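You operate a simulated robot arm through the tools that you are given. There is no shell and no other tool. Be economical: measure what you need, move in short steps, check, and stop when the job is done.

You run a simulated robot arm. Do the job below in one go: nothing can be reset, and whatever is moved stays where it is left.

JOB
Earth the tested piece and return it to the open sample drawer.
Fine: open the guard, hold the earth stick on the post till the lamp dies, put it back in its stand, then move the piece; shut the drawer. Set down upright: earth stick, what you pick out.

Only the result counts: the job must be done as asked and must still hold three seconds after the hand-in. Knocking over, shifting, dropping, spilling or breaking anything else fails it.

ROBOT AND FRAMES
A 7-joint arm with a two-finger parallel gripper on a trunk, on a base that drives. Base frame: it is fixed to the floor where the robot stands at the start and does not move with it; the origin is under the middle of the robot, x ahead of it, y to its left, z up. Lengths are in mm, angles in degrees, forces in N, time in s.
Its first joint turns from -166.0 to 166.0 degrees. Places, roughly: cell guard [500, -200, 900]; cream insulation length [250, 2250, 500]; elc a drw [200, 2100, 600]; orange insulation length [250, 2250, 500]; sample drawer of the test bench [200, 2100, 600]; test key [600, 300, 800]; test level switch [600, 400, 800]. Payload 1.57 kg.
Tool frame: the origin (TCP) lies between the finger pads and is the grasp point; the fingertips stand 30 mm ahead of it; z points along the fingers, y is the line along which they close. The gripper opens to 110 mm. The fingers are 24 mm wide and 12 mm thick; the gripper's body (48 by 112 mm) begins 78 mm behind the TCP.
Orientation is that of the tool frame in the base frame, as a unit quaternion [x, y, z, w]. With the fingers straight down and closing along the base's y, the tool's x points along the base's -x, its y along +y and its z along -z.

CONTROLS
- The arm moves only by the tool apply_moves. Its argument "moves" is a list of rows, each a list of 7 numbers: the shift along the tool's x, y, z in mm, then the turn, a rotation vector about the tool's x, y, z in degrees, then the gripper command, from -1 (fully open) to 1 (shut), values between in proportion. In form: [[dx, dy, dz, rx, ry, rz, gripper], ...]. A call has 1 to 12 rows; each row shifts and turns the commanded pose from where the row before left it, along the tool's axes as they then stand. Each row takes 0.2 s and may step no farther than 50 mm and 8.6 degrees from the row before; otherwise, or with a gripper value out of range, the whole call is refused. A pose out of reach is approached as far as the arm can. The call stops where the force on the tool passes 40 N (or 10 N more than at its start, if that is more) or the arm is blocked; 0.2 s more then pass. Each finger travels about 45 mm/s and halts on what it meets, pressing with about 42 N; the grip force reading is that of the motor and also rises with nothing between the fingers. The clock runs only during rows and for 0.2 s after the last one: add rows that do not move to give the fingers time. It gives the time, the measured TCP pose, the force on the tool (base axes), the opening and the grip force at its end, in the units of the frame above (readings bear some noise), with the torque about the TCP (base axes, N m) and any sound that the robot's microphone picked up.
- Cameras (640 x 400 px; columns grow to the right, rows downward): "scene" is now at [22, 131.7, 1527.7]; the picture's right is [-0.17, -0.98, 0.00], its down [-0.69, 0.12, -0.71] and it looks along [0.70, -0.12, -0.70] (base axes); focal length 286 px, centre (320, 200). "wrist" rides on the gripper at [70, 16, -141] in the tool frame; the picture's right is [-0.23, 0.97, 0.00], its down [-0.86, -0.20, -0.48] and it looks along [-0.47, -0.11, 0.88] (tool axes); focal length 222 px, centre (320, 200). There is no depth. A picture from a camera that has moved, and an enlarged one, comes with that camera's place and axes in the base frame and with its lens. The place of the scene camera against the robot may be out by one fixed shift of up to 18 mm in any direction.
- capture(camera): a new picture of that camera. No time passes.
- move_column(by): slides the trunk up (or, below 0, down) by that many mm; the arm and the scene camera ride with it, the base frame stays. It gives what a move gives, with no picture.
- drive_base(legs): drives the robot by 1 to 6 legs, each [ahead, turn to the left] in mm and degrees, along the robot's own axes; the way and the turn of a leg run together, so that a leg with both is an arc; at most 1500 mm and 180 degrees a leg. The arm and the cameras ride along, it lands a little off, and it stops where it bumps. It gives what a move gives.
- pan_tilt(pan, tilt): turns the head with the scene camera to pan (to the left, within 155 degrees either way) and tilt (down, from -29 to 69), counted from straight ahead of the robot. It gives what a move gives.
- zoom(camera, box): a new picture of the part [left, top, right, bottom] of that camera's present view, enlarged. No time passes.
- hand_in(): hands the job in; it is judged then, once.

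Go step by step. Nothing tells you exact positions but the pictures and the camera data: compare them with the known pose of the tool, close in by small moves and look again before you grip or let go. The budget is 120 turns and 78 pictures, counting those below and the enlarged ones. Unless the task says otherwise, let go and move clear before handing in, and close with one line.

The tools are called by a JSON object that holds its "name" and its "arguments". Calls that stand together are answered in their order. apply_moves: Moves the arm, as the interface text tells. Its arguments: {"type":"object","properties":{"moves":{"type":"array","items":{"type":"array","items":{"type":"number"}}}},"required":["moves"]} The other tools are called the same way: move_column (by) slides the trunk up or down; drive_base (legs) drives the base; pan_tilt (pan, tilt) turns the head that bears the scene camera; capture (camera) takes a picture; zoom (camera, box) takes an enlarged picture of a part of a camera's view; hand_in () hands the job in.

At the start:

```text
clock: 0.0
tool_pos: [471.6, -110.1, 1191.3]
ee_rot: [-0.001, 1.0, -0.001, 0.0]
ft_force: [0.2, -0.2, -0.5]
ft_torque: [0.0, -0.01, -0.03]
opening: 110.1
grasp_force: 0.1
trunk travel left (down, up): [-450.0, 140.0]
robot x, y, heading: [6.6, -2.2, 0.1]
head pan, tilt: [-10.1, 44.6]
```

scene: 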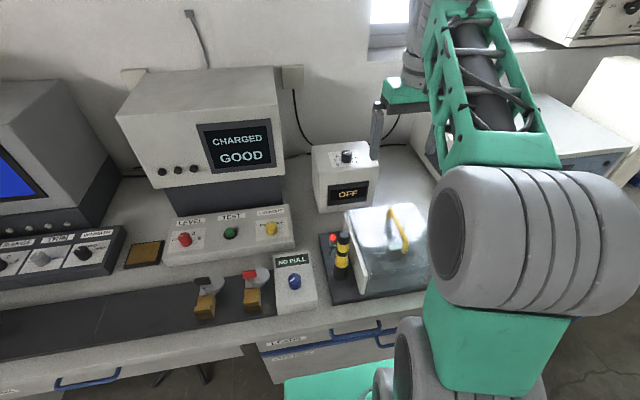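
wrist: 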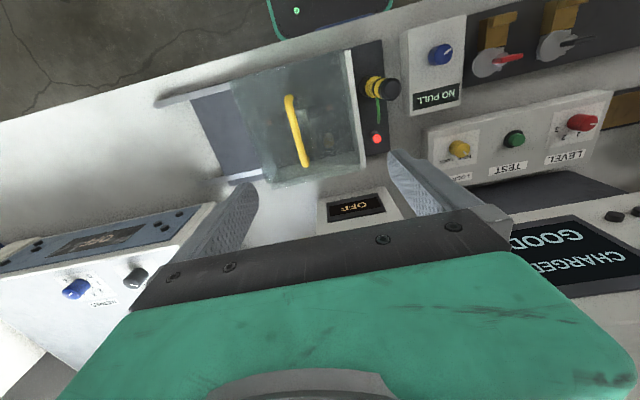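

I see the test bench with a charged tester reading, a guard with a yellow handle, a yellow/black post-like item and a red lamp. I'll look at the details first.

{"name": "zoom", "arguments": {"camera": "scene", "box": [230, 90, 450, 380]}}

{"name": "zoom", "arguments": {"camera": "wrist", "box": [180, 20, 480, 230]}}

{"name": "pan_tilt", "arguments": {"pan": 85, "tilt": 35}}

{"name": "capture", "arguments": {"camera": "scene"}}

```text
1.38 times, centred on (340, 235) of scene
camera zoom: at [22.0, 131.7, 1527.7], right [-0.17, -0.98, 0.0], down [-0.69, 0.12, -0.71], along [0.7, -0.12, -0.7], focal length 394 px, centre (292, 152)
```

zoom: 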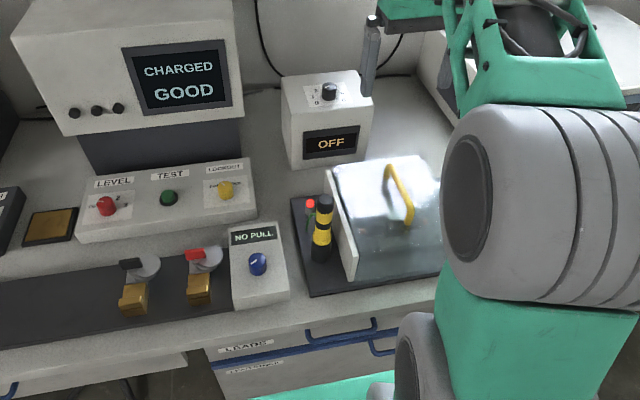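

```text
1.90 times, centred on (330, 125) of wrist
camera zoom: at [402.2, -95.3, 1332.0], right [0.23, 0.97, 0.0], down [0.86, -0.2, 0.48], along [0.47, -0.11, -0.88], focal length 423 px, centre (301, 343)
```

zoom: 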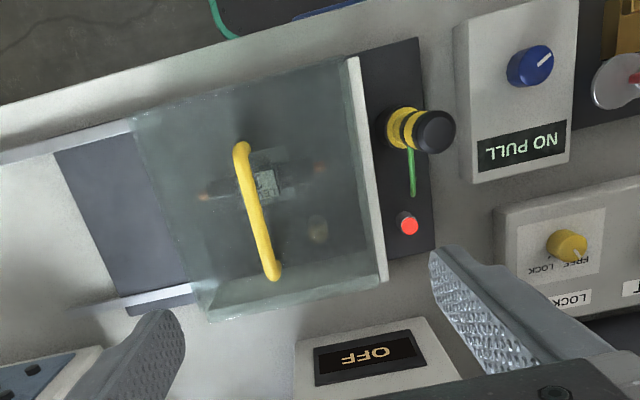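

```text
clock: 1.7
tool_pos: [472.5, -110.9, 1191.7]
ee_rot: [0.001, 1.0, 0.0, 0.0]
ft_force: [-0.6, -0.9, -0.6]
ft_torque: [-0.01, -0.01, -0.03]
opening: 109.8
grasp_force: 0.1
trunk travel left (down, up): [-450.0, 140.0]
robot x, y, heading: [2.0, 2.8, -0.0]
head pan, tilt: [85.0, 35.0]
```

```text
73 pictures are left
camera scene: at [-50.7, 233.7, 1542.0], right [1.0, -0.09, 0.0], down [-0.05, -0.57, -0.82], along [0.07, 0.82, -0.57], focal length 286 px, centre (320, 200)
```

scene: 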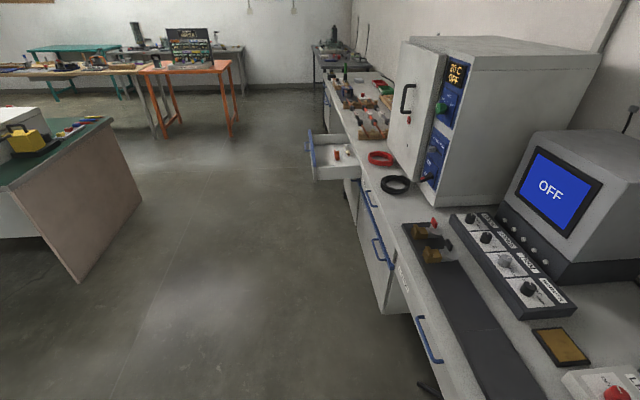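

The drawer stands open about 2 m to the left. Now I look closer at the cell with the wrist camera, lowered a bit, and the head back.

{"name": "pan_tilt", "arguments": {"pan": -22, "tilt": 50}}

{"name": "apply_moves", "arguments": {"moves": [[50, 0, 0, 0, 0, 0, -1], [50, 0, 0, 0, 0, 0, -1], [0, 0, 50, 0, 0, 0, -1], [0, 0, 50, 0, 0, 0, -1], [0, 0, 0, 0, 0, 0, -1]]}}

{"name": "capture", "arguments": {"camera": "wrist"}}

{"name": "capture", "arguments": {"camera": "scene"}}

```text
clock: 3.6
tool_pos: [471.4, -110.4, 1190.6]
ee_rot: [0.0, 1.0, 0.0, 0.0]
ft_force: [0.5, -0.8, 0.7]
ft_torque: [-0.02, 0.02, 0.02]
opening: 109.9
grasp_force: 0.1
trunk travel left (down, up): [-450.0, 140.0]
robot x, y, heading: [-0.2, 3.5, 0.0]
head pan, tilt: [-22.0, 50.0]
```

```text
clock: 4.8
tool_pos: [371.7, -108.7, 1091.7]
ee_rot: [0.0, 1.0, 0.0, 0.0]
ft_force: [0.4, -0.4, 0.5]
ft_torque: [0.02, -0.02, 0.03]
opening: 109.9
grasp_force: 0.1
trunk travel left (down, up): [-450.0, 140.0]
robot x, y, heading: [-1.7, 3.5, 0.1]
head pan, tilt: [-22.0, 50.0]
```

```text
72 pictures are left
camera wrist: at [302.5, -92.9, 1232.6], right [0.23, 0.97, 0.0], down [0.86, -0.2, 0.48], along [0.47, -0.11, -0.88], focal length 222 px, centre (320, 200)
```

wrist: 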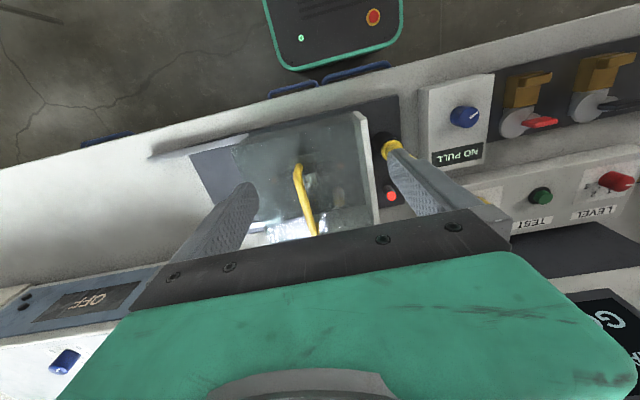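

```text
71 pictures are left
camera scene: at [12.9, 117.2, 1520.3], right [-0.37, -0.93, 0.0], down [-0.71, 0.29, -0.64], along [0.6, -0.24, -0.77], focal length 286 px, centre (320, 200)
```

scene: 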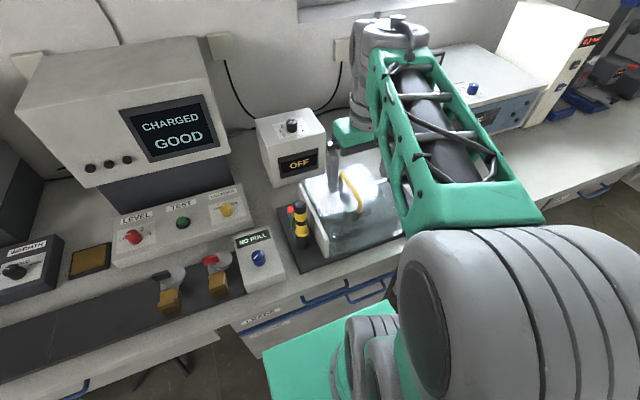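

The stick stands at the left of the guard; the guard seems to slide to the right (−y) on rails. I shift the wrist camera for stereo views.

{"name": "apply_moves", "arguments": {"moves": [[0, 0, -50, 0, 0, 0, -1], [0, 0, -50, 0, 0, 0, -1], [0, 50, 0, 0, 0, 0, -1], [0, 40, 0, 0, 0, 0, -1], [0, 0, 0, 0, 0, 0, -1]]}}

{"name": "zoom", "arguments": {"camera": "wrist", "box": [160, 40, 480, 240]}}

{"name": "apply_moves", "arguments": {"moves": [[0, -50, 0, 0, 0, 0, -1], [0, -50, 0, 0, 0, 0, -1], [0, -50, 0, 0, 0, 0, -1], [0, -50, 0, 0, 0, 0, -1], [0, 0, 0, 0, 0, 0, -1]]}}

{"name": "zoom", "arguments": {"camera": "wrist", "box": [160, 40, 480, 240]}}

{"name": "capture", "arguments": {"camera": "scene"}}

```text
clock: 6.0
tool_pos: [370.9, -18.1, 1190.9]
ee_rot: [0.001, 1.0, -0.001, 0.0]
ft_force: [-0.4, 0.2, 0.7]
ft_torque: [0.02, -0.01, 0.01]
opening: 110.2
grasp_force: 0.1
trunk travel left (down, up): [-450.0, 140.0]
robot x, y, heading: [0.8, -1.6, 0.1]
head pan, tilt: [-22.0, 50.0]
```

```text
2.00 times, centred on (320, 140) of wrist
camera zoom: at [301.7, -2.6, 1332.4], right [0.23, 0.97, 0.0], down [0.86, -0.2, 0.48], along [0.47, -0.11, -0.88], focal length 444 px, centre (320, 320)
```

zoom: 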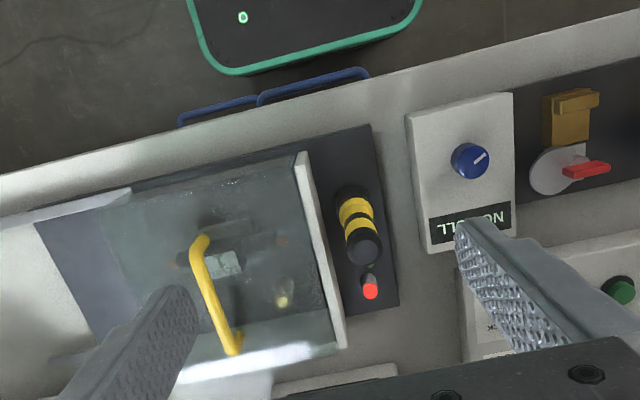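

```text
clock: 7.2
tool_pos: [370.2, -218.9, 1190.9]
ee_rot: [0.0, 1.0, -0.001, 0.0]
ft_force: [0.2, -0.5, 0.0]
ft_torque: [0.01, 0.03, 0.0]
opening: 110.0
grasp_force: 0.1
trunk travel left (down, up): [-450.0, 140.0]
robot x, y, heading: [-1.0, -2.6, -0.0]
head pan, tilt: [-22.0, 50.0]
```

```text
2.00 times, centred on (320, 140) of wrist
camera zoom: at [300.5, -204.0, 1331.6], right [0.23, 0.97, 0.0], down [0.86, -0.2, 0.48], along [0.47, -0.11, -0.88], focal length 444 px, centre (320, 320)
```

zoom: 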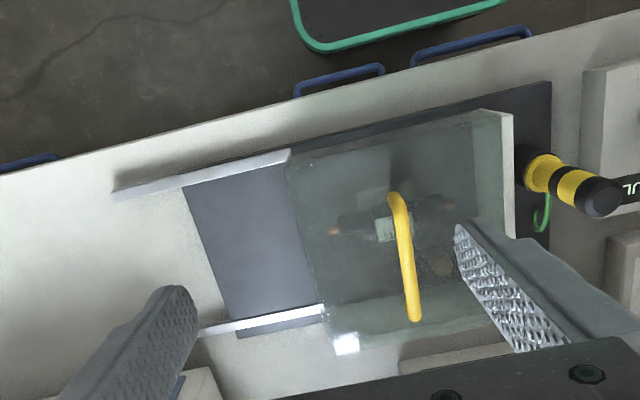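

```text
68 pictures are left
camera scene: at [13.1, 116.8, 1520.3], right [-0.37, -0.93, 0.0], down [-0.71, 0.29, -0.64], along [0.6, -0.24, -0.77], focal length 286 px, centre (320, 200)
```

scene: 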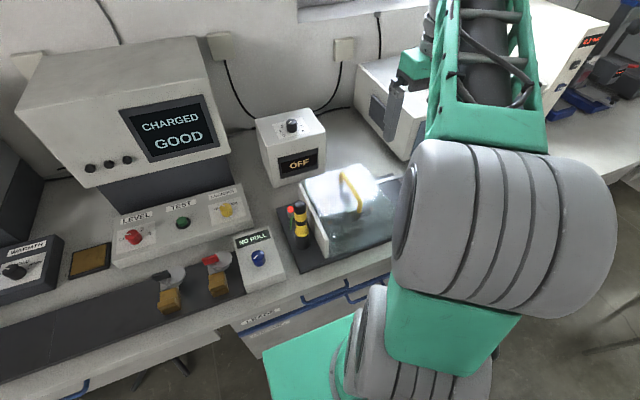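

The guard handle runs along x at about (478, −156, ~900); the stick stands at about (440, 5), top z≈951. I move above the handle and check.

{"name": "apply_moves", "arguments": {"moves": [[-50, 31, 0, 0, 0, 0, -1], [-50, 32, 0, 0, 0, 0, -1], [-8, 0, 50, 0, 0, 0, -1], [0, 0, 50, 0, 0, 0, -0.5], [0, 0, 50, 0, 0, 0, -0.5], [0, 0, 50, 0, 0, 0, -0.5], [0, 0, 10, 0, 0, 0, -0.5], [0, 0, 0, 0, 0, 0, -0.5], [0, 0, 0, 0, 0, 0, -0.5]]}}

{"name": "capture", "arguments": {"camera": "wrist"}}

{"name": "zoom", "arguments": {"camera": "scene", "box": [250, 120, 450, 280]}}

```text
refused: row 1 steps farther than a row can; nothing moved
```

```text
67 pictures are left
camera wrist: at [300.5, -204.0, 1331.6], right [0.23, 0.97, 0.0], down [0.86, -0.2, 0.48], along [0.47, -0.11, -0.88], focal length 222 px, centre (320, 200)
```

wrist: 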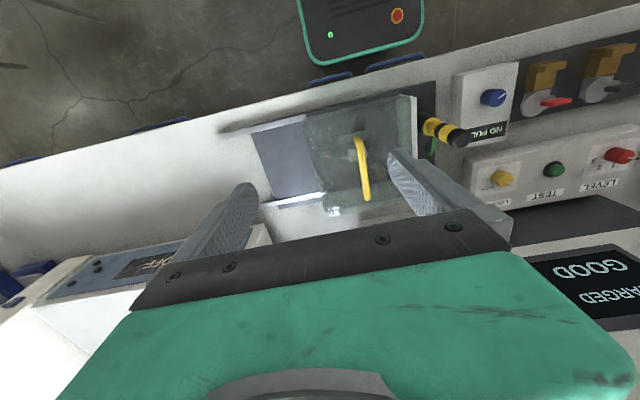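

```text
2.50 times, centred on (350, 200) of scene
camera zoom: at [13.1, 116.8, 1520.3], right [-0.37, -0.93, 0.0], down [-0.71, 0.29, -0.64], along [0.6, -0.24, -0.77], focal length 715 px, centre (245, 200)
```

zoom: 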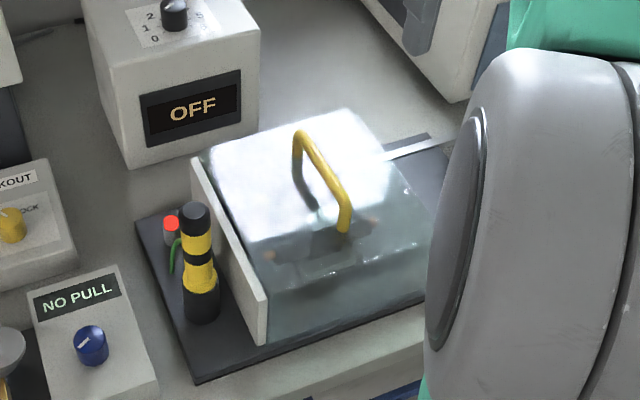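

The handle is a raised U bar. I repeat the approach in shorter steps.

{"name": "apply_moves", "arguments": {"moves": [[-36, 21, 0, 0, 0, 0, -1], [-36, 21, 0, 0, 0, 0, -1], [-36, 21, 0, 0, 0, 0, -1], [0, 0, 49, 0, 0, 0, -0.5], [0, 0, 49, 0, 0, 0, -0.5], [0, 0, 49, 0, 0, 0, -0.5], [0, 0, 49, 0, 0, 0, -0.5], [0, 0, 14, 0, 0, 0, -0.5], [0, 0, 0, 0, 0, 0, -0.5], [0, 0, 0, 0, 0, 0, -0.5]]}}

{"name": "capture", "arguments": {"camera": "wrist"}}

{"name": "zoom", "arguments": {"camera": "scene", "box": [250, 120, 450, 280]}}

```text
clock: 9.4
tool_pos: [480.3, -157.8, 983.0]
ee_rot: [0.0, 1.0, -0.001, 0.0]
ft_force: [-0.3, -0.2, -0.1]
ft_torque: [0.02, -0.03, 0.0]
opening: 82.6
grasp_force: 0.0
trunk travel left (down, up): [-450.0, 140.0]
robot x, y, heading: [-2.3, -2.7, 0.1]
head pan, tilt: [-22.0, 50.0]
```

```text
65 pictures are left
camera wrist: at [410.4, -143.0, 1123.1], right [0.23, 0.97, 0.0], down [0.86, -0.2, 0.48], along [0.47, -0.11, -0.88], focal length 222 px, centre (320, 200)
```

wrist: 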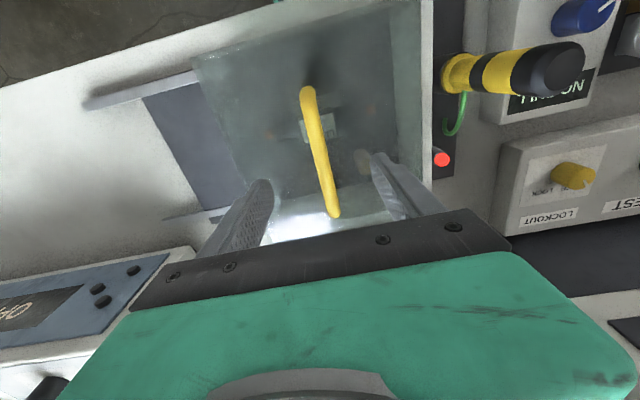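

```text
2.50 times, centred on (350, 200) of scene
camera zoom: at [13.0, 117.1, 1520.3], right [-0.37, -0.93, 0.0], down [-0.71, 0.29, -0.64], along [0.6, -0.24, -0.77], focal length 715 px, centre (245, 200)
```

zoom: 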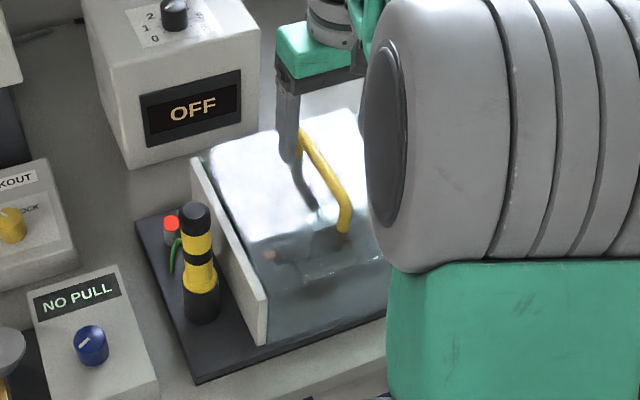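

The handle lies centred between the fingers. I lower to z≈915 and close on it.

{"name": "apply_moves", "arguments": {"moves": [[0, 0, 34, 0, 0, 0, -0.5], [0, 0, 33, 0, 0, 0, -0.5], [0, 0, 0, 0, 0, 0, 0.5], [0, 0, 0, 0, 0, 0, 1], [0, 0, 0, 0, 0, 0, 1], [0, 0, 0, 0, 0, 0, 1], [0, 0, 0, 0, 0, 0, 1]]}}

{"name": "capture", "arguments": {"camera": "wrist"}}

```text
clock: 11.0
tool_pos: [480.8, -156.6, 915.4]
ee_rot: [-0.001, 1.0, -0.001, 0.0]
ft_force: [0.2, 0.7, 0.3]
ft_torque: [0.0, -0.1, -0.08]
opening: 13.9
grasp_force: 21.5
trunk travel left (down, up): [-450.0, 140.0]
robot x, y, heading: [3.4, -0.3, 0.1]
head pan, tilt: [-22.0, 50.0]
```

```text
63 pictures are left
camera wrist: at [411.9, -142.6, 1056.1], right [0.23, 0.97, 0.0], down [0.86, -0.2, 0.48], along [0.47, -0.11, -0.88], focal length 222 px, centre (320, 200)
```

wrist: 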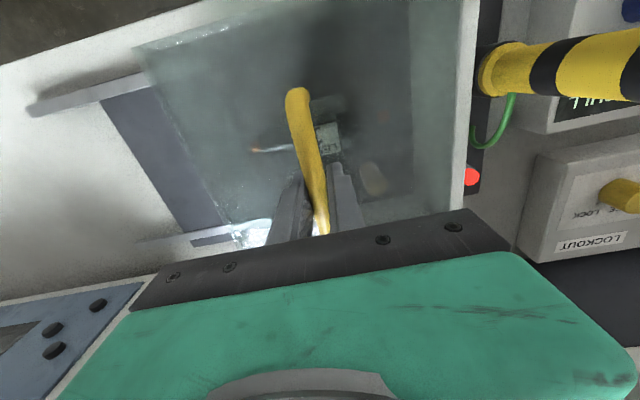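

The handle is gripped (opening 13.9). I slide the guard towards −y in small steps.

{"name": "apply_moves", "arguments": {"moves": [[0, -10, 0, 0, 0, 0, 1], [0, -15, 0, 0, 0, 0, 1], [0, -20, 0, 0, 0, 0, 1], [0, -20, 0, 0, 0, 0, 1], [0, 0, 0, 0, 0, 0, 1]]}}

{"name": "capture", "arguments": {"camera": "wrist"}}

```text
clock: 12.2
tool_pos: [480.0, -224.1, 915.5]
ee_rot: [-0.001, 1.0, -0.002, 0.002]
ft_force: [10.6, -0.1, 11.4]
ft_torque: [0.0, 0.56, -0.11]
opening: 13.8
grasp_force: 30.2
trunk travel left (down, up): [-450.0, 140.0]
robot x, y, heading: [-1.4, -1.1, 0.3]
head pan, tilt: [-22.0, 50.0]
```

```text
62 pictures are left
camera wrist: at [411.2, -208.6, 1055.8], right [0.23, 0.97, 0.0], down [0.85, -0.2, 0.48], along [0.47, -0.11, -0.88], focal length 222 px, centre (320, 200)
```

wrist: 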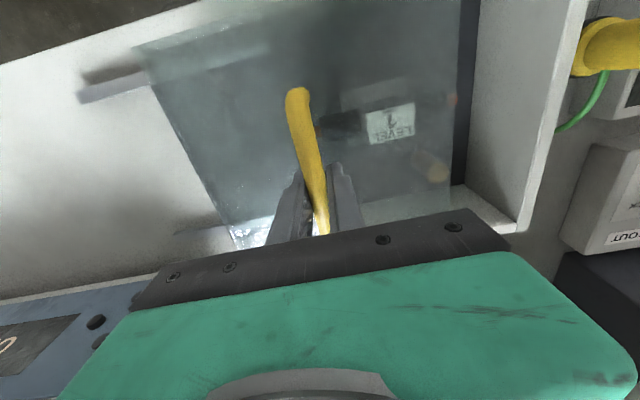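

The guard slides well (the side panel is fixed). Continuing.

{"name": "apply_moves", "arguments": {"moves": [[0, -20, 0, 0, 0, 0, 1], [0, -20, 0, 0, 0, 0, 1], [0, -20, 0, 0, 0, 0, 1], [0, -20, 0, 0, 0, 0, 1], [0, -20, 0, 0, 0, 0, 1], [0, -20, 0, 0, 0, 0, 1], [0, -15, 0, 0, 0, 0, 1], [0, -10, 0, 0, 0, 0, 1], [0, 0, 0, 0, 0, 0, 1]]}}

{"name": "capture", "arguments": {"camera": "wrist"}}

{"name": "capture", "arguments": {"camera": "scene"}}

```text
clock: 14.2
tool_pos: [480.6, -368.1, 915.9]
ee_rot: [-0.001, 1.0, -0.002, 0.0]
ft_force: [24.1, 1.1, 12.8]
ft_torque: [0.01, 0.13, -0.14]
opening: 13.6
grasp_force: 30.0
trunk travel left (down, up): [-450.0, 140.0]
robot x, y, heading: [-0.8, 0.2, -0.2]
head pan, tilt: [-22.0, 50.0]
```

```text
61 pictures are left
camera wrist: at [411.1, -352.0, 1055.7], right [0.23, 0.97, 0.0], down [0.86, -0.2, 0.48], along [0.47, -0.11, -0.88], focal length 222 px, centre (320, 200)
```

wrist: 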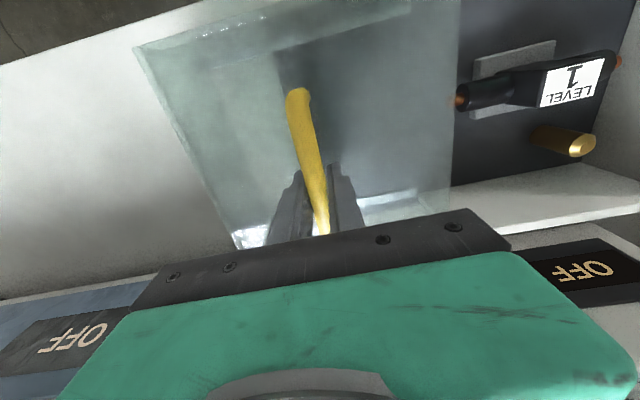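

```text
60 pictures are left
camera scene: at [14.8, 117.9, 1520.2], right [-0.37, -0.93, 0.0], down [-0.71, 0.29, -0.64], along [0.6, -0.24, -0.77], focal length 286 px, centre (320, 200)
```

scene: 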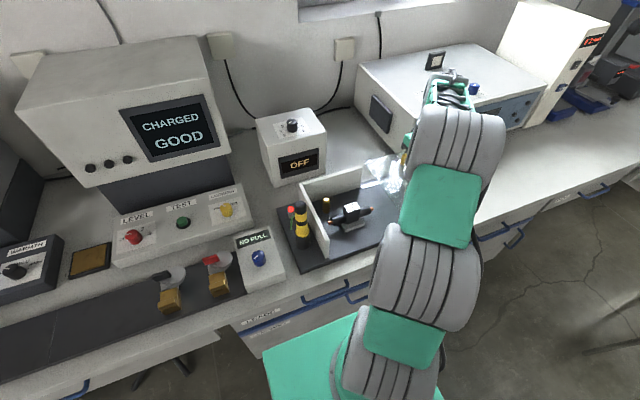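

The guard is nearly fully open, showing the piece (tag LEVEL 1) in a cradle and a brass post. A few more mm, then I release and rise.

{"name": "apply_moves", "arguments": {"moves": [[0, -5, 0, 0, 0, 0, 1], [0, -5, 0, 0, 0, 0, 1], [0, 0, 0, 0, 0, 0, 1]]}}

{"name": "apply_moves", "arguments": {"moves": [[0, 0, 0, 0, 0, 0, -0.4], [0, 0, 0, 0, 0, 0, -0.4], [0, 0, 0, 0, 0, 0, -0.4], [0, 0, 0, 0, 0, 0, -0.4], [0, 0, 0, 0, 0, 0, -0.4], [0, 0, -45, 0, 0, 0, -0.4], [0, 0, -45, 0, 0, 0, -0.4], [0, 0, -45, 0, 0, 0, -0.4], [0, 0, -45, 0, 0, 0, -1], [0, 0, 0, 0, 0, 0, -1]]}}

{"name": "zoom", "arguments": {"camera": "scene", "box": [250, 120, 450, 280]}}

```text
clock: 15.0
tool_pos: [480.2, -376.3, 915.5]
ee_rot: [0.0, 1.0, -0.001, -0.001]
ft_force: [19.6, 8.5, 14.9]
ft_torque: [-0.01, 0.37, -0.14]
opening: 13.5
grasp_force: 30.3
trunk travel left (down, up): [-450.0, 140.0]
robot x, y, heading: [-0.7, 0.4, -0.0]
head pan, tilt: [-22.0, 50.0]
```

```text
clock: 17.2
tool_pos: [477.4, -378.3, 1095.6]
ee_rot: [-0.001, 1.0, 0.0, 0.001]
ft_force: [0.9, -0.6, -0.8]
ft_torque: [0.02, 0.02, -0.01]
opening: 110.1
grasp_force: 0.0
trunk travel left (down, up): [-450.0, 140.0]
robot x, y, heading: [-0.1, -5.0, -0.1]
head pan, tilt: [-22.0, 50.0]
```

```text
2.50 times, centred on (350, 200) of scene
camera zoom: at [12.9, 117.2, 1520.3], right [-0.37, -0.93, 0.0], down [-0.71, 0.29, -0.64], along [0.6, -0.24, -0.77], focal length 715 px, centre (245, 200)
```

zoom: 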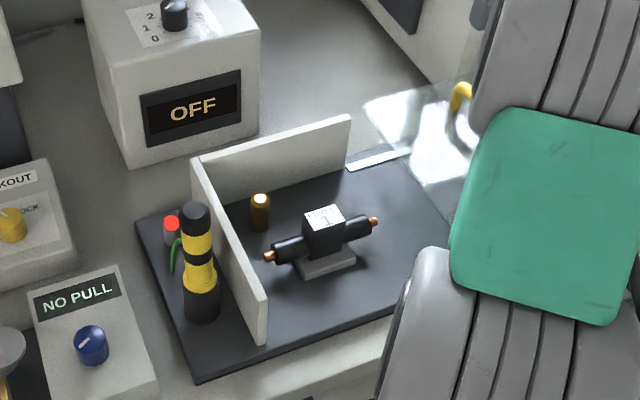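

Guard is open. Now stereo views of the stick, post and piece from the wrist.

{"name": "apply_moves", "arguments": {"moves": [[30, 35, 0, 0, 0, 0, -1], [30, 35, 0, 0, 0, 0, -1], [30, 35, 0, 0, 0, 0, -1], [0, 48, 0, 0, 0, 0, -1], [0, 48, 0, 0, 0, 0, -1], [0, 30, 0, 0, 0, 0, -1], [0, 0, 0, 0, 0, 0, -1], [0, 0, 0, 0, 0, 0, -1]]}}

{"name": "zoom", "arguments": {"camera": "wrist", "box": [160, 40, 480, 240]}}

{"name": "apply_moves", "arguments": {"moves": [[0, 48, 0, 0, 0, 0, -1], [0, 48, 0, 0, 0, 0, -1], [0, 48, 0, 0, 0, 0, -1], [0, 0, 0, 0, 0, 0, -1], [0, 0, 0, 0, 0, 0, -1]]}}

{"name": "zoom", "arguments": {"camera": "wrist", "box": [160, 40, 480, 240]}}

```text
clock: 19.0
tool_pos: [389.4, -146.7, 1094.1]
ee_rot: [0.001, 1.0, 0.001, 0.001]
ft_force: [0.5, -0.1, -0.3]
ft_torque: [0.02, -0.01, 0.0]
opening: 109.9
grasp_force: 0.0
trunk travel left (down, up): [-450.0, 140.0]
robot x, y, heading: [0.5, -0.2, 0.0]
head pan, tilt: [-22.0, 50.0]
```

```text
2.00 times, centred on (320, 140) of wrist
camera zoom: at [319.6, -132.0, 1235.0], right [0.23, 0.97, 0.0], down [0.86, -0.2, 0.48], along [0.47, -0.11, -0.88], focal length 444 px, centre (320, 320)
```

zoom: 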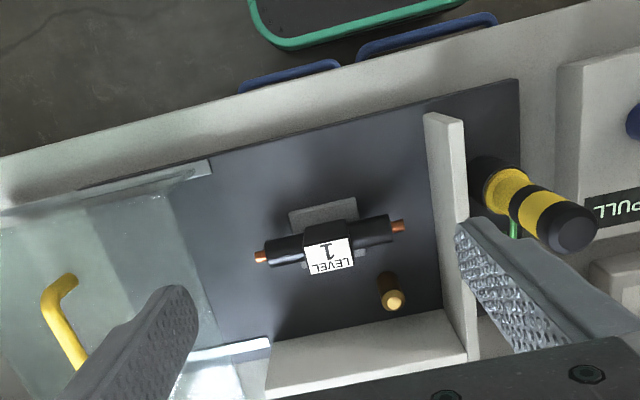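

```text
clock: 20.2
tool_pos: [390.5, 0.6, 1096.4]
ee_rot: [0.0, 1.0, -0.001, 0.0]
ft_force: [0.1, 0.2, 0.3]
ft_torque: [-0.01, -0.01, 0.0]
opening: 110.0
grasp_force: 0.0
trunk travel left (down, up): [-450.0, 140.0]
robot x, y, heading: [1.9, -0.7, 0.3]
head pan, tilt: [-22.0, 50.0]
```

```text
2.00 times, centred on (320, 140) of wrist
camera zoom: at [321.1, 15.9, 1236.4], right [0.23, 0.97, 0.0], down [0.86, -0.2, 0.48], along [0.47, -0.11, -0.88], focal length 444 px, centre (320, 320)
```

zoom: 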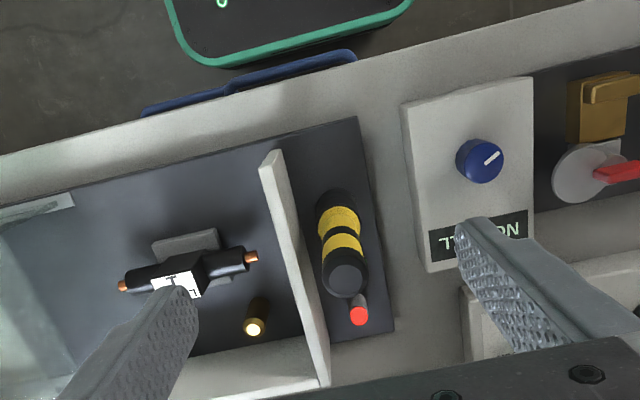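

Post top is at about (531, −105, 829), stick at (440, 5) with its top at ~957; side panel top ~869. I go above the stick and check.

{"name": "apply_moves", "arguments": {"moves": [[-25, 2, 0, 0, 0, 0, -1], [-24.5, 2, 0, 0, 0, 0, -1], [0, 0, 46, 0, 0, 0, -0.4], [0, 0, 46, 0, 0, 0, -0.4], [0, 0, 0, 0, 0, 0, -0.4], [0, 0, 0, 0, 0, 0, -0.4]]}}

{"name": "capture", "arguments": {"camera": "wrist"}}

{"name": "zoom", "arguments": {"camera": "scene", "box": [250, 120, 450, 280]}}

```text
clock: 21.6
tool_pos: [439.0, 4.3, 1002.3]
ee_rot: [0.0, 1.0, 0.0, -0.001]
ft_force: [0.2, -0.5, -0.1]
ft_torque: [0.01, -0.01, 0.06]
opening: 77.1
grasp_force: 0.1
trunk travel left (down, up): [-450.0, 140.0]
robot x, y, heading: [-0.8, -1.3, -0.2]
head pan, tilt: [-22.0, 50.0]
```

```text
56 pictures are left
camera wrist: at [369.7, 19.3, 1142.2], right [0.23, 0.97, 0.0], down [0.86, -0.2, 0.48], along [0.47, -0.11, -0.88], focal length 222 px, centre (320, 200)
```

wrist: 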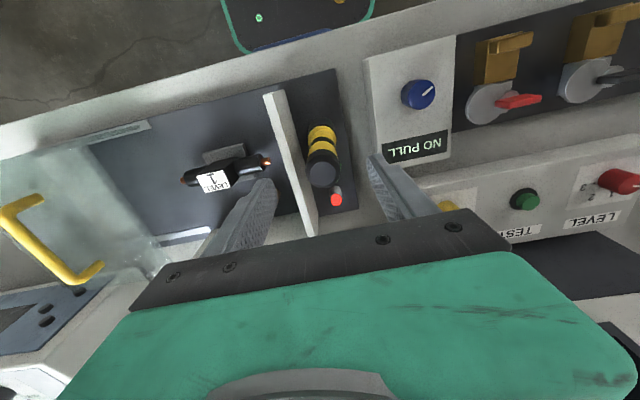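

```text
2.50 times, centred on (350, 200) of scene
camera zoom: at [12.9, 117.2, 1520.3], right [-0.37, -0.93, 0.0], down [-0.71, 0.29, -0.64], along [0.6, -0.24, -0.77], focal length 715 px, centre (245, 200)
```

zoom: 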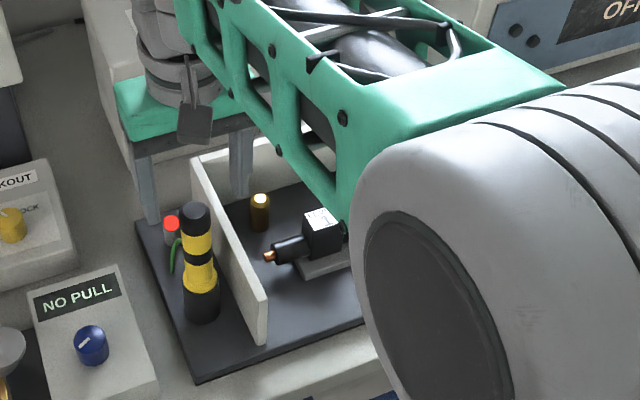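

Aligned. I lower to z≈910 and grip the stick.

{"name": "apply_moves", "arguments": {"moves": [[-3, 1, 30, 0, 0, 0, -0.4], [0, 0, 31, 0, 0, 0, -0.4], [0, 0, 31, 0, 0, 0, -0.4], [0, 0, 0, 0, 0, 0, 0.2], [0, 0, 0, 0, 0, 0, 0.6], [0, 0, 0, 0, 0, 0, 1], [0, 0, 0, 0, 0, 0, 1], [0, 0, 0, 0, 0, 0, 1]]}}

{"name": "capture", "arguments": {"camera": "wrist"}}

{"name": "zoom", "arguments": {"camera": "scene", "box": [250, 120, 450, 280]}}

```text
clock: 23.4
tool_pos: [442.8, 5.7, 911.0]
ee_rot: [0.0, 1.0, -0.001, 0.0]
ft_force: [0.0, 1.7, 2.1]
ft_torque: [0.1, 0.01, 0.0]
opening: 30.1
grasp_force: 32.2
trunk travel left (down, up): [-450.0, 140.0]
robot x, y, heading: [-2.5, 1.1, -0.0]
head pan, tilt: [-22.0, 50.0]
```

```text
54 pictures are left
camera wrist: at [373.5, 20.2, 1051.0], right [0.23, 0.97, 0.0], down [0.86, -0.2, 0.48], along [0.47, -0.11, -0.88], focal length 222 px, centre (320, 200)
```

wrist: 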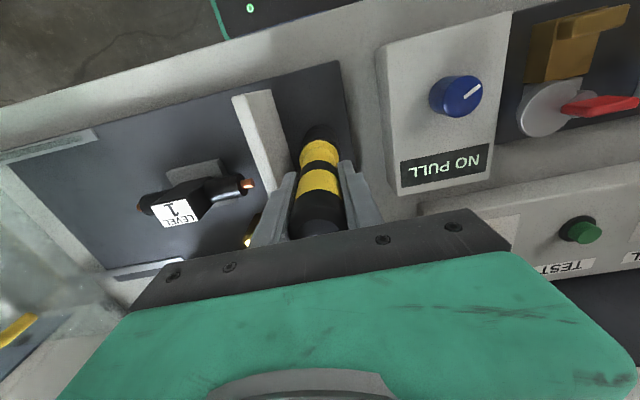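

```text
2.50 times, centred on (350, 200) of scene
camera zoom: at [12.9, 117.5, 1520.3], right [-0.37, -0.93, 0.0], down [-0.71, 0.29, -0.64], along [0.6, -0.24, -0.77], focal length 715 px, centre (245, 200)
```

zoom: 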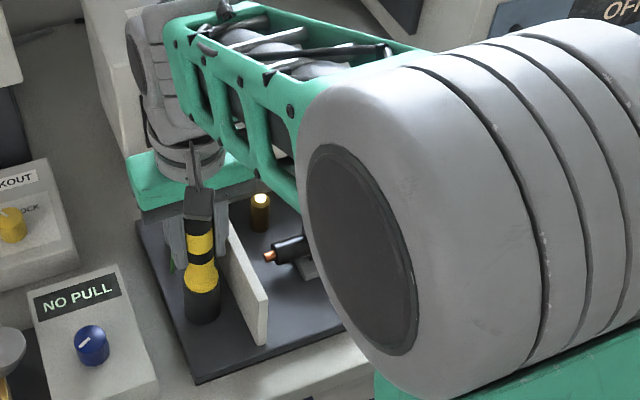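

Gripped (30 mm) at (442.8, 5.7, 911.0), which I'll reuse for the return. I lift it straight up.

{"name": "apply_moves", "arguments": {"moves": [[0, 0, -15, 0, 0, 0, 1], [0, 0, -20, 0, 0, 0, 1], [0, 0, -25, 0, 0, 0, 1], [0, 0, -25, 0, 0, 0, 1], [0, 0, -25, 0, 0, 0, 1], [0, 0, 0, 0, 0, 0, 1]]}}

{"name": "zoom", "arguments": {"camera": "scene", "box": [250, 120, 450, 280]}}

{"name": "capture", "arguments": {"camera": "wrist"}}

```text
clock: 24.8
tool_pos: [440.9, 4.1, 1022.8]
ee_rot: [0.0, 1.0, -0.001, 0.0]
ft_force: [-0.1, -0.4, -0.4]
ft_torque: [0.0, 0.0, -0.01]
opening: 30.0
grasp_force: 39.3
trunk travel left (down, up): [-450.0, 140.0]
robot x, y, heading: [-1.3, -0.5, -0.2]
head pan, tilt: [-22.0, 50.0]
```

```text
2.50 times, centred on (350, 200) of scene
camera zoom: at [13.0, 117.3, 1520.3], right [-0.37, -0.93, 0.0], down [-0.71, 0.29, -0.64], along [0.6, -0.24, -0.77], focal length 715 px, centre (245, 200)
```

zoom: 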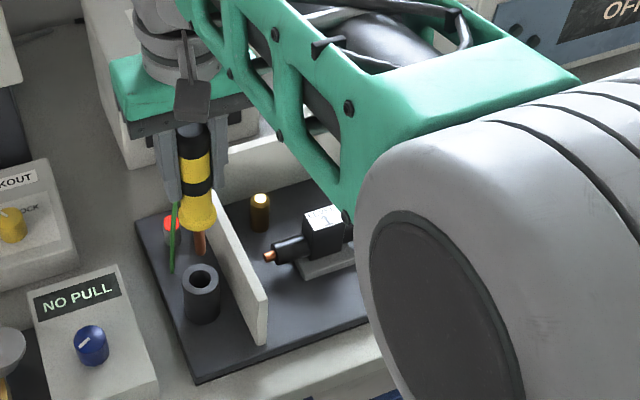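

```text
51 pictures are left
camera wrist: at [371.7, 19.3, 1162.9], right [0.23, 0.97, 0.0], down [0.86, -0.2, 0.48], along [0.47, -0.11, -0.88], focal length 222 px, centre (320, 200)
```

wrist: 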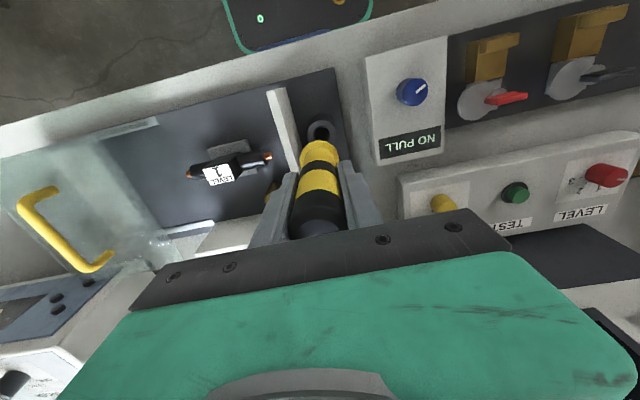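

The stick has a copper tip, about 126 mm below the TCP. I carry it above the post.

{"name": "apply_moves", "arguments": {"moves": [[-22.6, -27, 0, 0, 0, 0, 1], [-22.6, -27, 0, 0, 0, 0, 1], [-22.6, -27, 0, 0, 0, 0, 1], [-22.6, -27.5, 0, 0, 0, 0, 1], [0, 0, 0, 0, 0, 0, 1]]}}

{"name": "zoom", "arguments": {"camera": "scene", "box": [250, 120, 450, 280]}}

{"name": "capture", "arguments": {"camera": "wrist"}}

```text
clock: 26.0
tool_pos: [531.4, -107.1, 1021.4]
ee_rot: [0.0, 1.0, 0.0, 0.0]
ft_force: [0.6, 0.6, -1.1]
ft_torque: [0.0, 0.01, -0.01]
opening: 29.7
grasp_force: 39.4
trunk travel left (down, up): [-450.0, 140.0]
robot x, y, heading: [2.2, 3.0, 0.2]
head pan, tilt: [-22.0, 50.0]
```

```text
2.50 times, centred on (350, 200) of scene
camera zoom: at [13.3, 117.0, 1520.3], right [-0.37, -0.93, 0.0], down [-0.71, 0.29, -0.64], along [0.6, -0.24, -0.77], focal length 715 px, centre (245, 200)
```

zoom: 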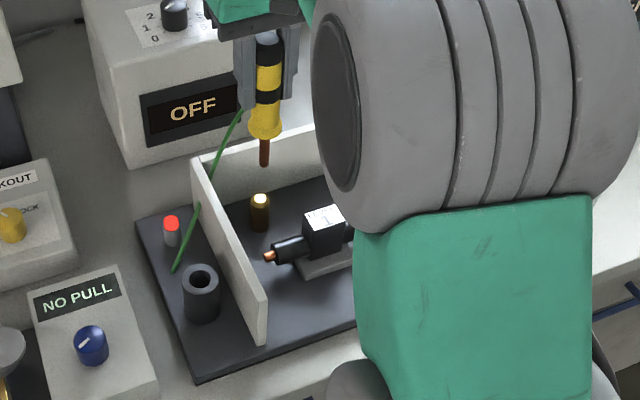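

```text
49 pictures are left
camera wrist: at [462.1, -91.4, 1162.6], right [0.23, 0.97, 0.0], down [0.86, -0.2, 0.48], along [0.47, -0.11, -0.88], focal length 222 px, centre (320, 200)
```

wrist: 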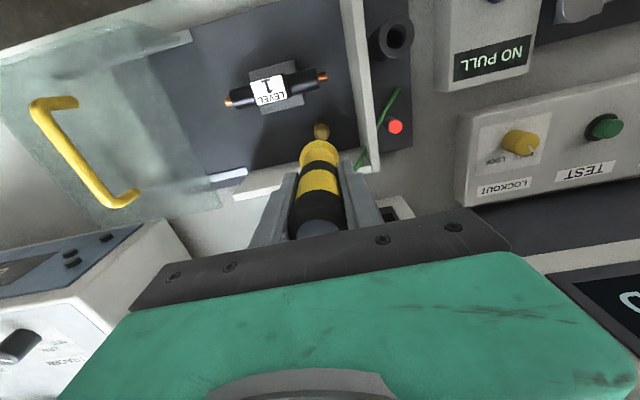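

The tip is nearly over the post; a nudge of +2.5 mm in y. I lower most of the way and check.

{"name": "apply_moves", "arguments": {"moves": [[0, 2.5, 20, 0, 0, 0, 1], [0, 0, 20, 0, 0, 0, 1], [0, 0, 12, 0, 0, 0, 1], [0, 0, 0, 0, 0, 0, 1]]}}

{"name": "zoom", "arguments": {"camera": "scene", "box": [290, 150, 370, 214]}}

```text
clock: 27.0
tool_pos: [531.7, -104.7, 969.2]
ee_rot: [0.0, 1.0, -0.001, 0.001]
ft_force: [-0.2, -0.3, -0.8]
ft_torque: [-0.02, 0.0, 0.01]
opening: 30.2
grasp_force: 39.2
trunk travel left (down, up): [-450.0, 140.0]
robot x, y, heading: [2.1, 1.9, -0.2]
head pan, tilt: [-22.0, 50.0]
```

```text
6.25 times, centred on (330, 182) of scene
camera zoom: at [13.2, 117.2, 1520.3], right [-0.37, -0.93, 0.0], down [-0.71, 0.29, -0.64], along [0.6, -0.24, -0.77], focal length 1787 px, centre (258, 312)
```

zoom: 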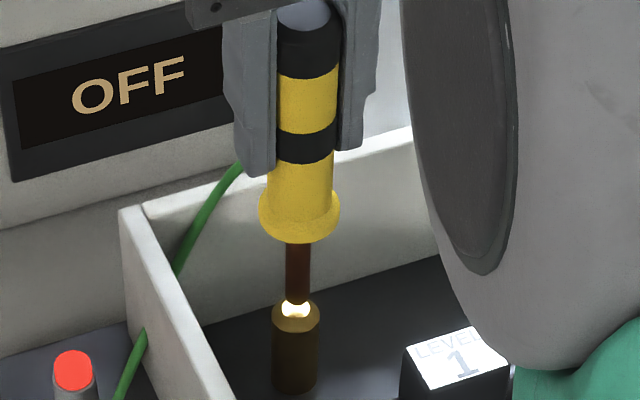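

The tip hovers just above the post's centre. I lower slowly to contact.

{"name": "apply_moves", "arguments": {"moves": [[0, 0, 3, 0, 0, 0, 1], [0, 0, 3, 0, 0, 0, 1], [0, 0, 2, 0, 0, 0, 1], [0, 0, 0, 0, 0, 0, 1]]}}

{"name": "zoom", "arguments": {"camera": "scene", "box": [290, 150, 370, 214]}}

```text
clock: 28.0
tool_pos: [531.4, -103.5, 960.8]
ee_rot: [0.0, 1.0, -0.001, 0.0]
ft_force: [-3.6, -0.7, 8.1]
ft_torque: [-0.28, 0.39, -0.01]
opening: 30.0
grasp_force: 39.2
trunk travel left (down, up): [-450.0, 140.0]
robot x, y, heading: [-0.7, 0.4, 0.1]
head pan, tilt: [-22.0, 50.0]
```

```text
6.25 times, centred on (330, 182) of scene
camera zoom: at [12.1, 117.3, 1520.4], right [-0.37, -0.93, 0.0], down [-0.71, 0.29, -0.64], along [0.6, -0.24, -0.77], focal length 1787 px, centre (258, 312)
```

zoom: 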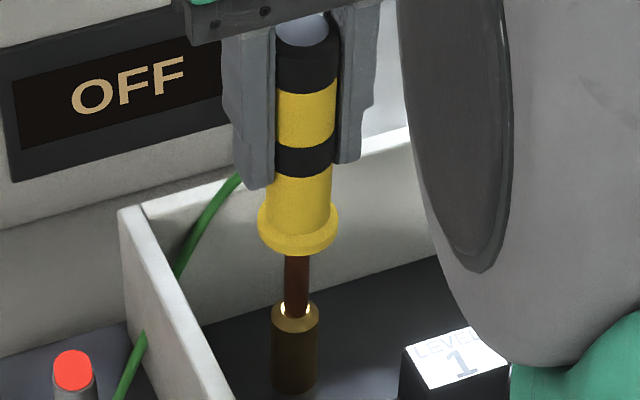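

Contact with 8 N. I hold still and watch the lamp.

{"name": "apply_moves", "arguments": {"moves": [[0, 0, 0, 0, 0, 0, 1], [0, 0, 0, 0, 0, 0, 1], [0, 0, 0, 0, 0, 0, 1], [0, 0, 0, 0, 0, 0, 1], [0, 0, 0, 0, 0, 0, 1], [0, 0, 0, 0, 0, 0, 1], [0, 0, 0, 0, 0, 0, 1], [0, 0, 0, 0, 0, 0, 1], [0, 0, 0, 0, 0, 0, 1], [0, 0, 0, 0, 0, 0, 1], [0, 0, 0, 0, 0, 0, 1], [0, 0, 0, 0, 0, 0, 1]]}}

{"name": "zoom", "arguments": {"camera": "scene", "box": [250, 120, 450, 280]}}

```text
clock: 30.6
tool_pos: [532.1, -103.8, 961.8]
ee_rot: [0.0, 1.0, -0.001, 0.001]
ft_force: [2.3, -0.4, 17.8]
ft_torque: [0.11, -0.2, -0.05]
opening: 30.2
grasp_force: 39.2
trunk travel left (down, up): [-450.0, 140.0]
robot x, y, heading: [0.3, 3.4, 0.4]
head pan, tilt: [-22.0, 50.0]
```

```text
2.50 times, centred on (350, 200) of scene
camera zoom: at [12.0, 117.3, 1520.3], right [-0.37, -0.93, 0.0], down [-0.71, 0.29, -0.64], along [0.6, -0.24, -0.77], focal length 715 px, centre (245, 200)
```

zoom: 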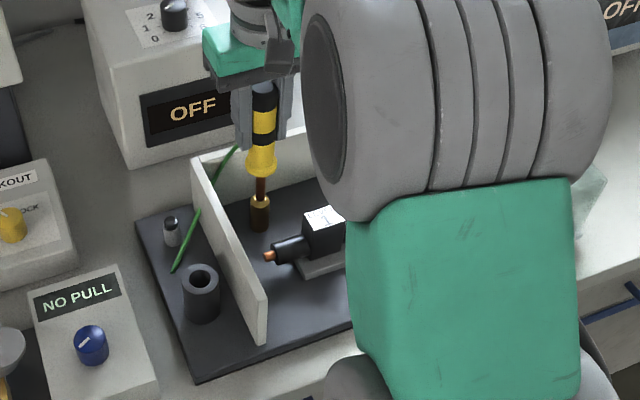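

The lamp is out. I hold two more seconds for safety, then lift.

{"name": "apply_moves", "arguments": {"moves": [[0, 0, 0, 0, 0, 0, 1], [0, 0, 0, 0, 0, 0, 1], [0, 0, 0, 0, 0, 0, 1], [0, 0, 0, 0, 0, 0, 1], [0, 0, 0, 0, 0, 0, 1], [0, 0, 0, 0, 0, 0, 1], [0, 0, 0, 0, 0, 0, 1], [0, 0, -20, 0, 0, 0, 1], [0, 0, -20, 0, 0, 0, 1], [0, 0, -22, 0, 0, 0, 1], [0, 0, 0, 0, 0, 0, 1]]}}

{"name": "apply_moves", "arguments": {"moves": [[22.4, 27, 0, 0, 0, 0, 1], [22.4, 27, 0, 0, 0, 0, 1], [22.4, 27, 0, 0, 0, 0, 1], [22.4, 27.8, 0, 0, 0, 0, 1], [0, 0, 0, 0, 0, 0, 1], [0, 0, 0, 0, 0, 0, 1]]}}

{"name": "zoom", "arguments": {"camera": "scene", "box": [270, 165, 350, 229]}}

{"name": "capture", "arguments": {"camera": "wrist"}}

```text
clock: 33.0
tool_pos: [531.9, -104.6, 1022.6]
ee_rot: [0.001, 1.0, -0.001, -0.001]
ft_force: [-0.8, -0.5, -0.6]
ft_torque: [0.02, 0.01, 0.03]
opening: 30.1
grasp_force: 38.8
trunk travel left (down, up): [-450.0, 140.0]
robot x, y, heading: [-1.6, -1.3, 0.1]
head pan, tilt: [-22.0, 50.0]
```

```text
clock: 34.4
tool_pos: [440.9, 4.6, 1021.3]
ee_rot: [0.0, 1.0, -0.001, 0.0]
ft_force: [0.4, -0.5, -1.1]
ft_torque: [0.01, 0.0, 0.0]
opening: 29.8
grasp_force: 40.1
trunk travel left (down, up): [-450.0, 140.0]
robot x, y, heading: [2.1, 0.3, 0.0]
head pan, tilt: [-22.0, 50.0]
```

```text
6.25 times, centred on (310, 197) of scene
camera zoom: at [13.3, 117.1, 1520.3], right [-0.37, -0.93, 0.0], down [-0.71, 0.29, -0.64], along [0.6, -0.24, -0.77], focal length 1787 px, centre (382, 219)
```

zoom: 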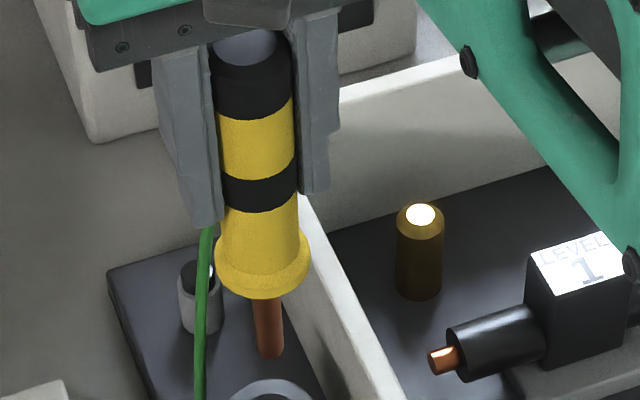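

```text
44 pictures are left
camera wrist: at [371.7, 19.8, 1161.8], right [0.23, 0.97, 0.0], down [0.86, -0.2, 0.48], along [0.47, -0.11, -0.88], focal length 222 px, centre (320, 200)
```

wrist: 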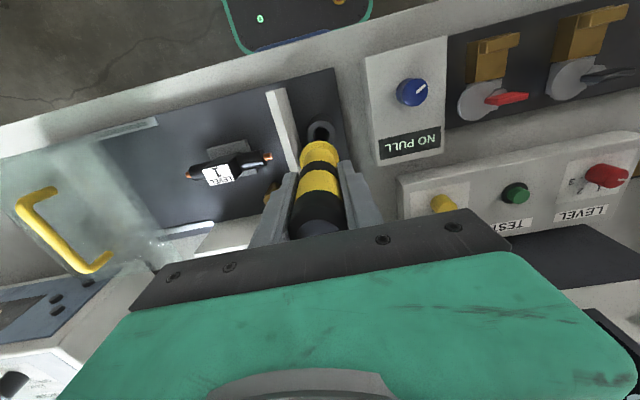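

Everything matches the lifted pose. I lower the stick back into its stand.

{"name": "apply_moves", "arguments": {"moves": [[-0.7, 0.6, 25, 0, 0, 0, 1], [0, 0, 20, 0, 0, 0, 1], [0, 0, 0, 0, 0, 0, 1]]}}

{"name": "zoom", "arguments": {"camera": "scene", "box": [270, 165, 350, 229]}}

{"name": "zoom", "arguments": {"camera": "wrist", "box": [260, 80, 380, 160]}}

```text
clock: 35.2
tool_pos: [443.6, 5.6, 975.5]
ee_rot: [0.0, 1.0, -0.001, 0.0]
ft_force: [-0.5, 0.6, -2.2]
ft_torque: [-0.01, -0.02, -0.01]
opening: 29.9
grasp_force: 39.1
trunk travel left (down, up): [-450.0, 140.0]
robot x, y, heading: [0.6, -0.9, -0.3]
head pan, tilt: [-22.0, 50.0]
```

```text
6.25 times, centred on (310, 197) of scene
camera zoom: at [13.1, 117.2, 1520.3], right [-0.37, -0.93, 0.0], down [-0.71, 0.29, -0.64], along [0.6, -0.24, -0.77], focal length 1787 px, centre (382, 219)
```

zoom: 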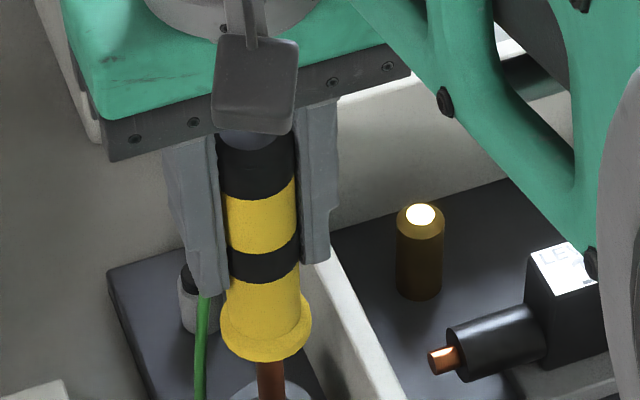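

```text
5.00 times, centred on (320, 120) of wrist
camera zoom: at [374.0, 20.0, 1116.5], right [0.23, 0.97, 0.0], down [0.86, -0.2, 0.48], along [0.47, -0.11, -0.88], focal length 1111 px, centre (320, 600)
```

zoom: 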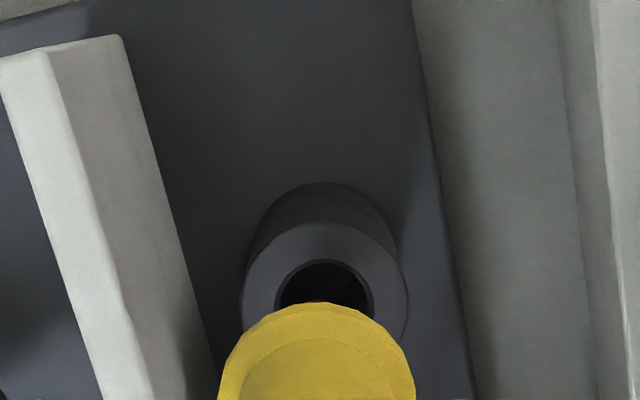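

The tip is over the hole. Lowering to z≈911.5 gently.

{"name": "apply_moves", "arguments": {"moves": [[0.5, 0, 15, 0, 0, 0, 1], [0, 0, 15, 0, 0, 0, 1], [0, 0, 15, 0, 0, 0, 1], [0, 0, 10, 0, 0, 0, 1], [0, 0, 0, 0, 0, 0, 1]]}}

{"name": "zoom", "arguments": {"camera": "scene", "box": [270, 165, 350, 229]}}

```text
clock: 36.4
tool_pos: [442.7, 4.5, 921.8]
ee_rot: [0.0, 1.0, -0.001, 0.0]
ft_force: [-0.4, -0.6, -0.9]
ft_torque: [0.04, 0.03, 0.0]
opening: 29.9
grasp_force: 39.2
trunk travel left (down, up): [-450.0, 140.0]
robot x, y, heading: [1.2, -0.6, 0.2]
head pan, tilt: [-22.0, 50.0]
```

```text
6.25 times, centred on (310, 197) of scene
camera zoom: at [13.1, 117.2, 1520.3], right [-0.37, -0.93, 0.0], down [-0.71, 0.29, -0.64], along [0.6, -0.24, -0.77], focal length 1787 px, centre (382, 219)
```

zoom: 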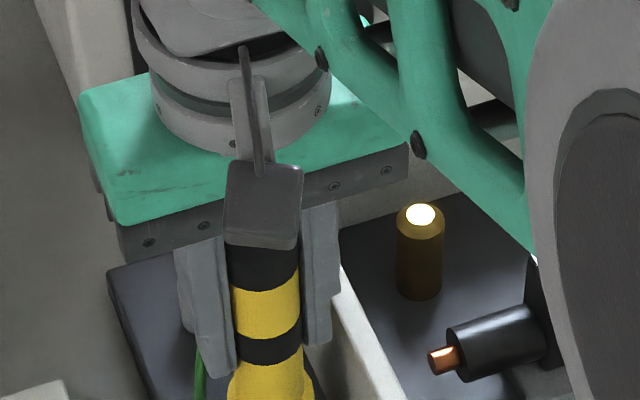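

{"name": "apply_moves", "arguments": {"moves": [[0, 0, 5, 0, 0, 0, 1], [0, 0, 3, 0, 0, 0, 1], [0, 0, 2, 0, 0, 0, 1], [0, 0, 0, 0, 0, 0, 1]]}}

```text
clock: 37.4
tool_pos: [442.0, 4.3, 912.6]
ee_rot: [0.0, 1.0, -0.001, 0.0]
ft_force: [0.6, 0.4, -0.9]
ft_torque: [-0.02, -0.04, -0.03]
opening: 29.9
grasp_force: 39.8
trunk travel left (down, up): [-450.0, 140.0]
robot x, y, heading: [-2.5, 1.5, 0.0]
head pan, tilt: [-22.0, 50.0]
```

No contact yet; a few more small steps until seated.

{"name": "apply_moves", "arguments": {"moves": [[0, 0, 1.5, 0, 0, 0, 1], [0, 0, 1, 0, 0, 0, 1], [0, 0, 0, 0, 0, 0, 1]]}}

```text
clock: 38.2
tool_pos: [442.7, 5.4, 910.0]
ee_rot: [0.001, 1.0, 0.0, 0.0]
ft_force: [-0.7, 1.0, 3.2]
ft_torque: [0.16, 0.14, -0.03]
opening: 29.9
grasp_force: 39.9
trunk travel left (down, up): [-450.0, 140.0]
robot x, y, heading: [4.0, -0.2, -0.0]
head pan, tilt: [-22.0, 50.0]
```

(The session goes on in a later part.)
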